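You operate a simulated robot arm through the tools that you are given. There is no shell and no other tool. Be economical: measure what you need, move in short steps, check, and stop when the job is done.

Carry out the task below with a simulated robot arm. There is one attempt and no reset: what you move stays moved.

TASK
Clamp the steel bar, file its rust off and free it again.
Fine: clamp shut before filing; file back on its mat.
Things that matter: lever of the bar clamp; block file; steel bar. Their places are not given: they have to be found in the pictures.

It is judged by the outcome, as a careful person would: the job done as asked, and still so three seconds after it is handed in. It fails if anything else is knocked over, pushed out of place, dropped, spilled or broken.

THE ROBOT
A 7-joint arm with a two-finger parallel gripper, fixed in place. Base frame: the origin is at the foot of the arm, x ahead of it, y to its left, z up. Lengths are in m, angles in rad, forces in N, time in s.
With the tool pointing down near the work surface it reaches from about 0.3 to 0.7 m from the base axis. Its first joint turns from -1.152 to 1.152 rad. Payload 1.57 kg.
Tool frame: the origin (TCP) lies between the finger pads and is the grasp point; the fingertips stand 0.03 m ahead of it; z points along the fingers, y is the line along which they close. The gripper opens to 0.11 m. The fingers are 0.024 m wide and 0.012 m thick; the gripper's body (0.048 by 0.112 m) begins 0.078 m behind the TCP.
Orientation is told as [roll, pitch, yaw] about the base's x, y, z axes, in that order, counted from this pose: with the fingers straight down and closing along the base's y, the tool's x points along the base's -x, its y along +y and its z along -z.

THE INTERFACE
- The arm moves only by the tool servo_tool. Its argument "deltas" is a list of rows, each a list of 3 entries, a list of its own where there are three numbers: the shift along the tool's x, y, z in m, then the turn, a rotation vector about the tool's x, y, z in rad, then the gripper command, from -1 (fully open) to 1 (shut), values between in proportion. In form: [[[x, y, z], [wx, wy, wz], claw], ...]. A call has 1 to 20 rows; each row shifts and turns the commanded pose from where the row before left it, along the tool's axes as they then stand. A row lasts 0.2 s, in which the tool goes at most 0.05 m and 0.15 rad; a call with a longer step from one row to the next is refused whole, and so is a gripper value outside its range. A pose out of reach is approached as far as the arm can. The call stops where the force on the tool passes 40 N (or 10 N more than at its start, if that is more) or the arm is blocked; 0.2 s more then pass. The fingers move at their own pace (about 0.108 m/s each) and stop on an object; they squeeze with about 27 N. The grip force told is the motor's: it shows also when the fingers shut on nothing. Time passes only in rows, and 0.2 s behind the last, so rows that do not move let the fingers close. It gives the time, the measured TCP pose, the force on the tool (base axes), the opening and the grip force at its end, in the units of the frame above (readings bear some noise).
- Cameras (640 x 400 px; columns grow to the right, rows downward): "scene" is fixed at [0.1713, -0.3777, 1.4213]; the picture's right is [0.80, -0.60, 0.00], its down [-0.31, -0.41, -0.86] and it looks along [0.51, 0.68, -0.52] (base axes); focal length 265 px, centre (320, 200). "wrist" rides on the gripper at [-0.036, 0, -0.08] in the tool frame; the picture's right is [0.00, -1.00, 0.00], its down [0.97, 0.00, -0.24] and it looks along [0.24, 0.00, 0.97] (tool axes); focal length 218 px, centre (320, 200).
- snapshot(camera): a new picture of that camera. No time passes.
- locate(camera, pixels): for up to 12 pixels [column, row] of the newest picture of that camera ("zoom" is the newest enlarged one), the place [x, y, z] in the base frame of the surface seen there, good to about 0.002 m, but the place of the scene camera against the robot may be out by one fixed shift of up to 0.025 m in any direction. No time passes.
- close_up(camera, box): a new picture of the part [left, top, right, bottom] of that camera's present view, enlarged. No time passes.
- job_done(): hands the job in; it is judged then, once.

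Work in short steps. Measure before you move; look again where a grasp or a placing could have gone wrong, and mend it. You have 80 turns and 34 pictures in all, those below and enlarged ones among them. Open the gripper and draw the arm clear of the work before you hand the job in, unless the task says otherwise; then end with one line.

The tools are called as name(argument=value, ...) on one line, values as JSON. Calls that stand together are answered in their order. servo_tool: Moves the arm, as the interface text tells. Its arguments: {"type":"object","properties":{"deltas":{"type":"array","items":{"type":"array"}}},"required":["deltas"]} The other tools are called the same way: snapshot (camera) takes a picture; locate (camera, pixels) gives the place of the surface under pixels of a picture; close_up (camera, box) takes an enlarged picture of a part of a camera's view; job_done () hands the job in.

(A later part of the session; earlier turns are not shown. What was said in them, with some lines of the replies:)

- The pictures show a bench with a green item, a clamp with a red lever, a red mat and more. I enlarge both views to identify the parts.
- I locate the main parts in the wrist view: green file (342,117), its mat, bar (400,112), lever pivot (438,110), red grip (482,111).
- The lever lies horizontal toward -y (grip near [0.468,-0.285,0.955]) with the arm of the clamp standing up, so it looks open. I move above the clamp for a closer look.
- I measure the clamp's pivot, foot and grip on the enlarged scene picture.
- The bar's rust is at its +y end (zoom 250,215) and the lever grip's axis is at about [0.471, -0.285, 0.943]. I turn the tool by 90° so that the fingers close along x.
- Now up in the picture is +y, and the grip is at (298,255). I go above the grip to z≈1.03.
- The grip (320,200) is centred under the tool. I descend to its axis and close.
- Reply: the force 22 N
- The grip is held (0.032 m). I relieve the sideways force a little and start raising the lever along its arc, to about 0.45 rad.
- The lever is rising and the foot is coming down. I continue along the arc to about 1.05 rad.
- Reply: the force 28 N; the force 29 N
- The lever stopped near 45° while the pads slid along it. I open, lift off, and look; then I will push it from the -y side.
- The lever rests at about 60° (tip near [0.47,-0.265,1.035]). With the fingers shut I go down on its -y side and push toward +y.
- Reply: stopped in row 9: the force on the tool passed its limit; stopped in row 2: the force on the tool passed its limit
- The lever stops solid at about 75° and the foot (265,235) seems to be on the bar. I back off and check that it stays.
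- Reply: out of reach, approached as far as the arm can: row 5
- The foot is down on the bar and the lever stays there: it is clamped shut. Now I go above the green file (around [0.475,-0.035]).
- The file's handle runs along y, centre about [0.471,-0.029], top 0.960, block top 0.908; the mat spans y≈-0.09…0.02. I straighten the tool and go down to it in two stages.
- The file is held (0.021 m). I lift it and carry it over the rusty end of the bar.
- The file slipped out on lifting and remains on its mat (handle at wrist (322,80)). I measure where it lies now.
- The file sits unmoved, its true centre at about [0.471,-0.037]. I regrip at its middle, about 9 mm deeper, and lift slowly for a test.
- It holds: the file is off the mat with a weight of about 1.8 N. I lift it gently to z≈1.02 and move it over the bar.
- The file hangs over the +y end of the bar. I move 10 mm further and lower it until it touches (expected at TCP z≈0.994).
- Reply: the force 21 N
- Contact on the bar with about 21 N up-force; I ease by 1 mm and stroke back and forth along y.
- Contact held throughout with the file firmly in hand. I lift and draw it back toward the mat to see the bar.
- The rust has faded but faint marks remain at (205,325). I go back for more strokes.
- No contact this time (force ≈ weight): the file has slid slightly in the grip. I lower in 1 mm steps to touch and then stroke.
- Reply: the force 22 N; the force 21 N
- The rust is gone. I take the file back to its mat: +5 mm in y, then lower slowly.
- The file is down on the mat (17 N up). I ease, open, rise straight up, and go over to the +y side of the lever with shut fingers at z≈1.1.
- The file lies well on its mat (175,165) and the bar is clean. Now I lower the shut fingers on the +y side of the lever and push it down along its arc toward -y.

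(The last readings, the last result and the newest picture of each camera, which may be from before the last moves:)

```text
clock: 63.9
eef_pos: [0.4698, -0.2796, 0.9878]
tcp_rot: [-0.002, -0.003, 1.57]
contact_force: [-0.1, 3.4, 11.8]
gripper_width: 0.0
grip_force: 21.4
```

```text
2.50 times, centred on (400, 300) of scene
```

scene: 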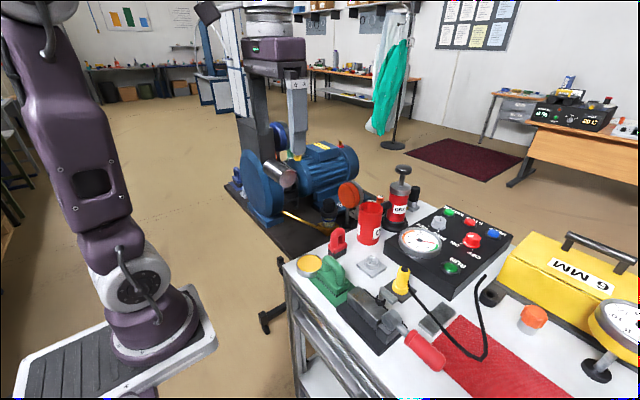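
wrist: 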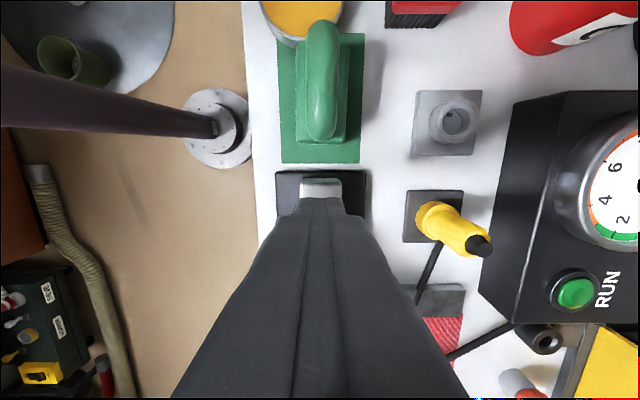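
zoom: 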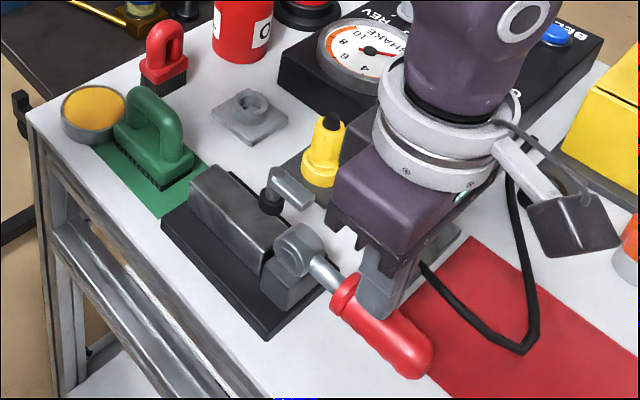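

The lever is almost horizontal and the foot is raised. I press down a few mm more to its stop, then withdraw.

servo_tool(deltas=[[[0, 0, 0.003], [0, 0, 0], 1], [[0, 0, 0.003], [0, 0, 0], 1], [[0, 0, 0.003], [0, 0, 0], 1], [[0, 0, 0], [0, 0, 0], 1]])

servo_tool(deltas=[[[0, 0, -0.02], [0, 0, 0], 1], [[0, 0, -0.04], [0, 0, 0], 1], [[0, 0, -0.04], [0, 0, 0], 1], [[0, 0, -0.04], [0, 0, 0], 0], [[0, 0, -0.04], [0, 0, 0], -1], [[-0.04, 0.03, 0], [0, 0, 0], -1], [[-0.04, 0.03, 0], [0, 0, 0], -1], [[-0.04, 0, 0], [0, 0, 0], -1], [[0, 0, 0], [0, 0, 0], -1]])

close_up(camera="scene", box=[280, 220, 520, 400])

locate(camera="zoom", pixels=[[380, 290], [410, 315], [350, 267], [275, 180], [290, 165], [170, 105]])

```text
clock: 64.3
eef_pos: [0.4703, -0.2815, 0.9885]
tcp_rot: [-0.003, 0.0, 1.569]
contact_force: [-2.4, 2.8, 11.9]
gripper_width: 0.0003
grip_force: 21.5
stopped in row 2: the force on the tool passed its limit (the readings are from after the stop); the commanded pose is now the measured one
```

```text
clock: 66.3
eef_pos: [0.4093, -0.1614, 1.1657]
tcp_rot: [-0.004, 0.0, 1.569]
contact_force: [1.0, -0.1, 1.3]
gripper_width: 0.1104
grip_force: 0.1
```

```text
2.22 times, centred on (400, 310) of scene
```

zoom: 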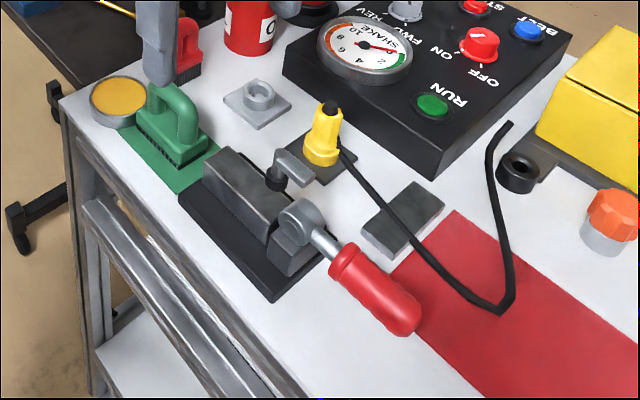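

```text
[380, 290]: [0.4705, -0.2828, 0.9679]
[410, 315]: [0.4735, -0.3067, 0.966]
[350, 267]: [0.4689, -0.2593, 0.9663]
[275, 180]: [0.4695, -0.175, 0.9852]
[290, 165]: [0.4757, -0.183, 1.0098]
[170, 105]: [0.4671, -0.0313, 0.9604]
```

The lever is back at its open stop as at the start, the foot is up, the bar is clean, and the file is on its mat. The gripper is open and the arm is clear, so I hand the job in.

job_done()

```text
The job is handed in.
```

The bar was clamped, filed until no rust showed and freed again; the file is back on its mat, and I've handed the job in.
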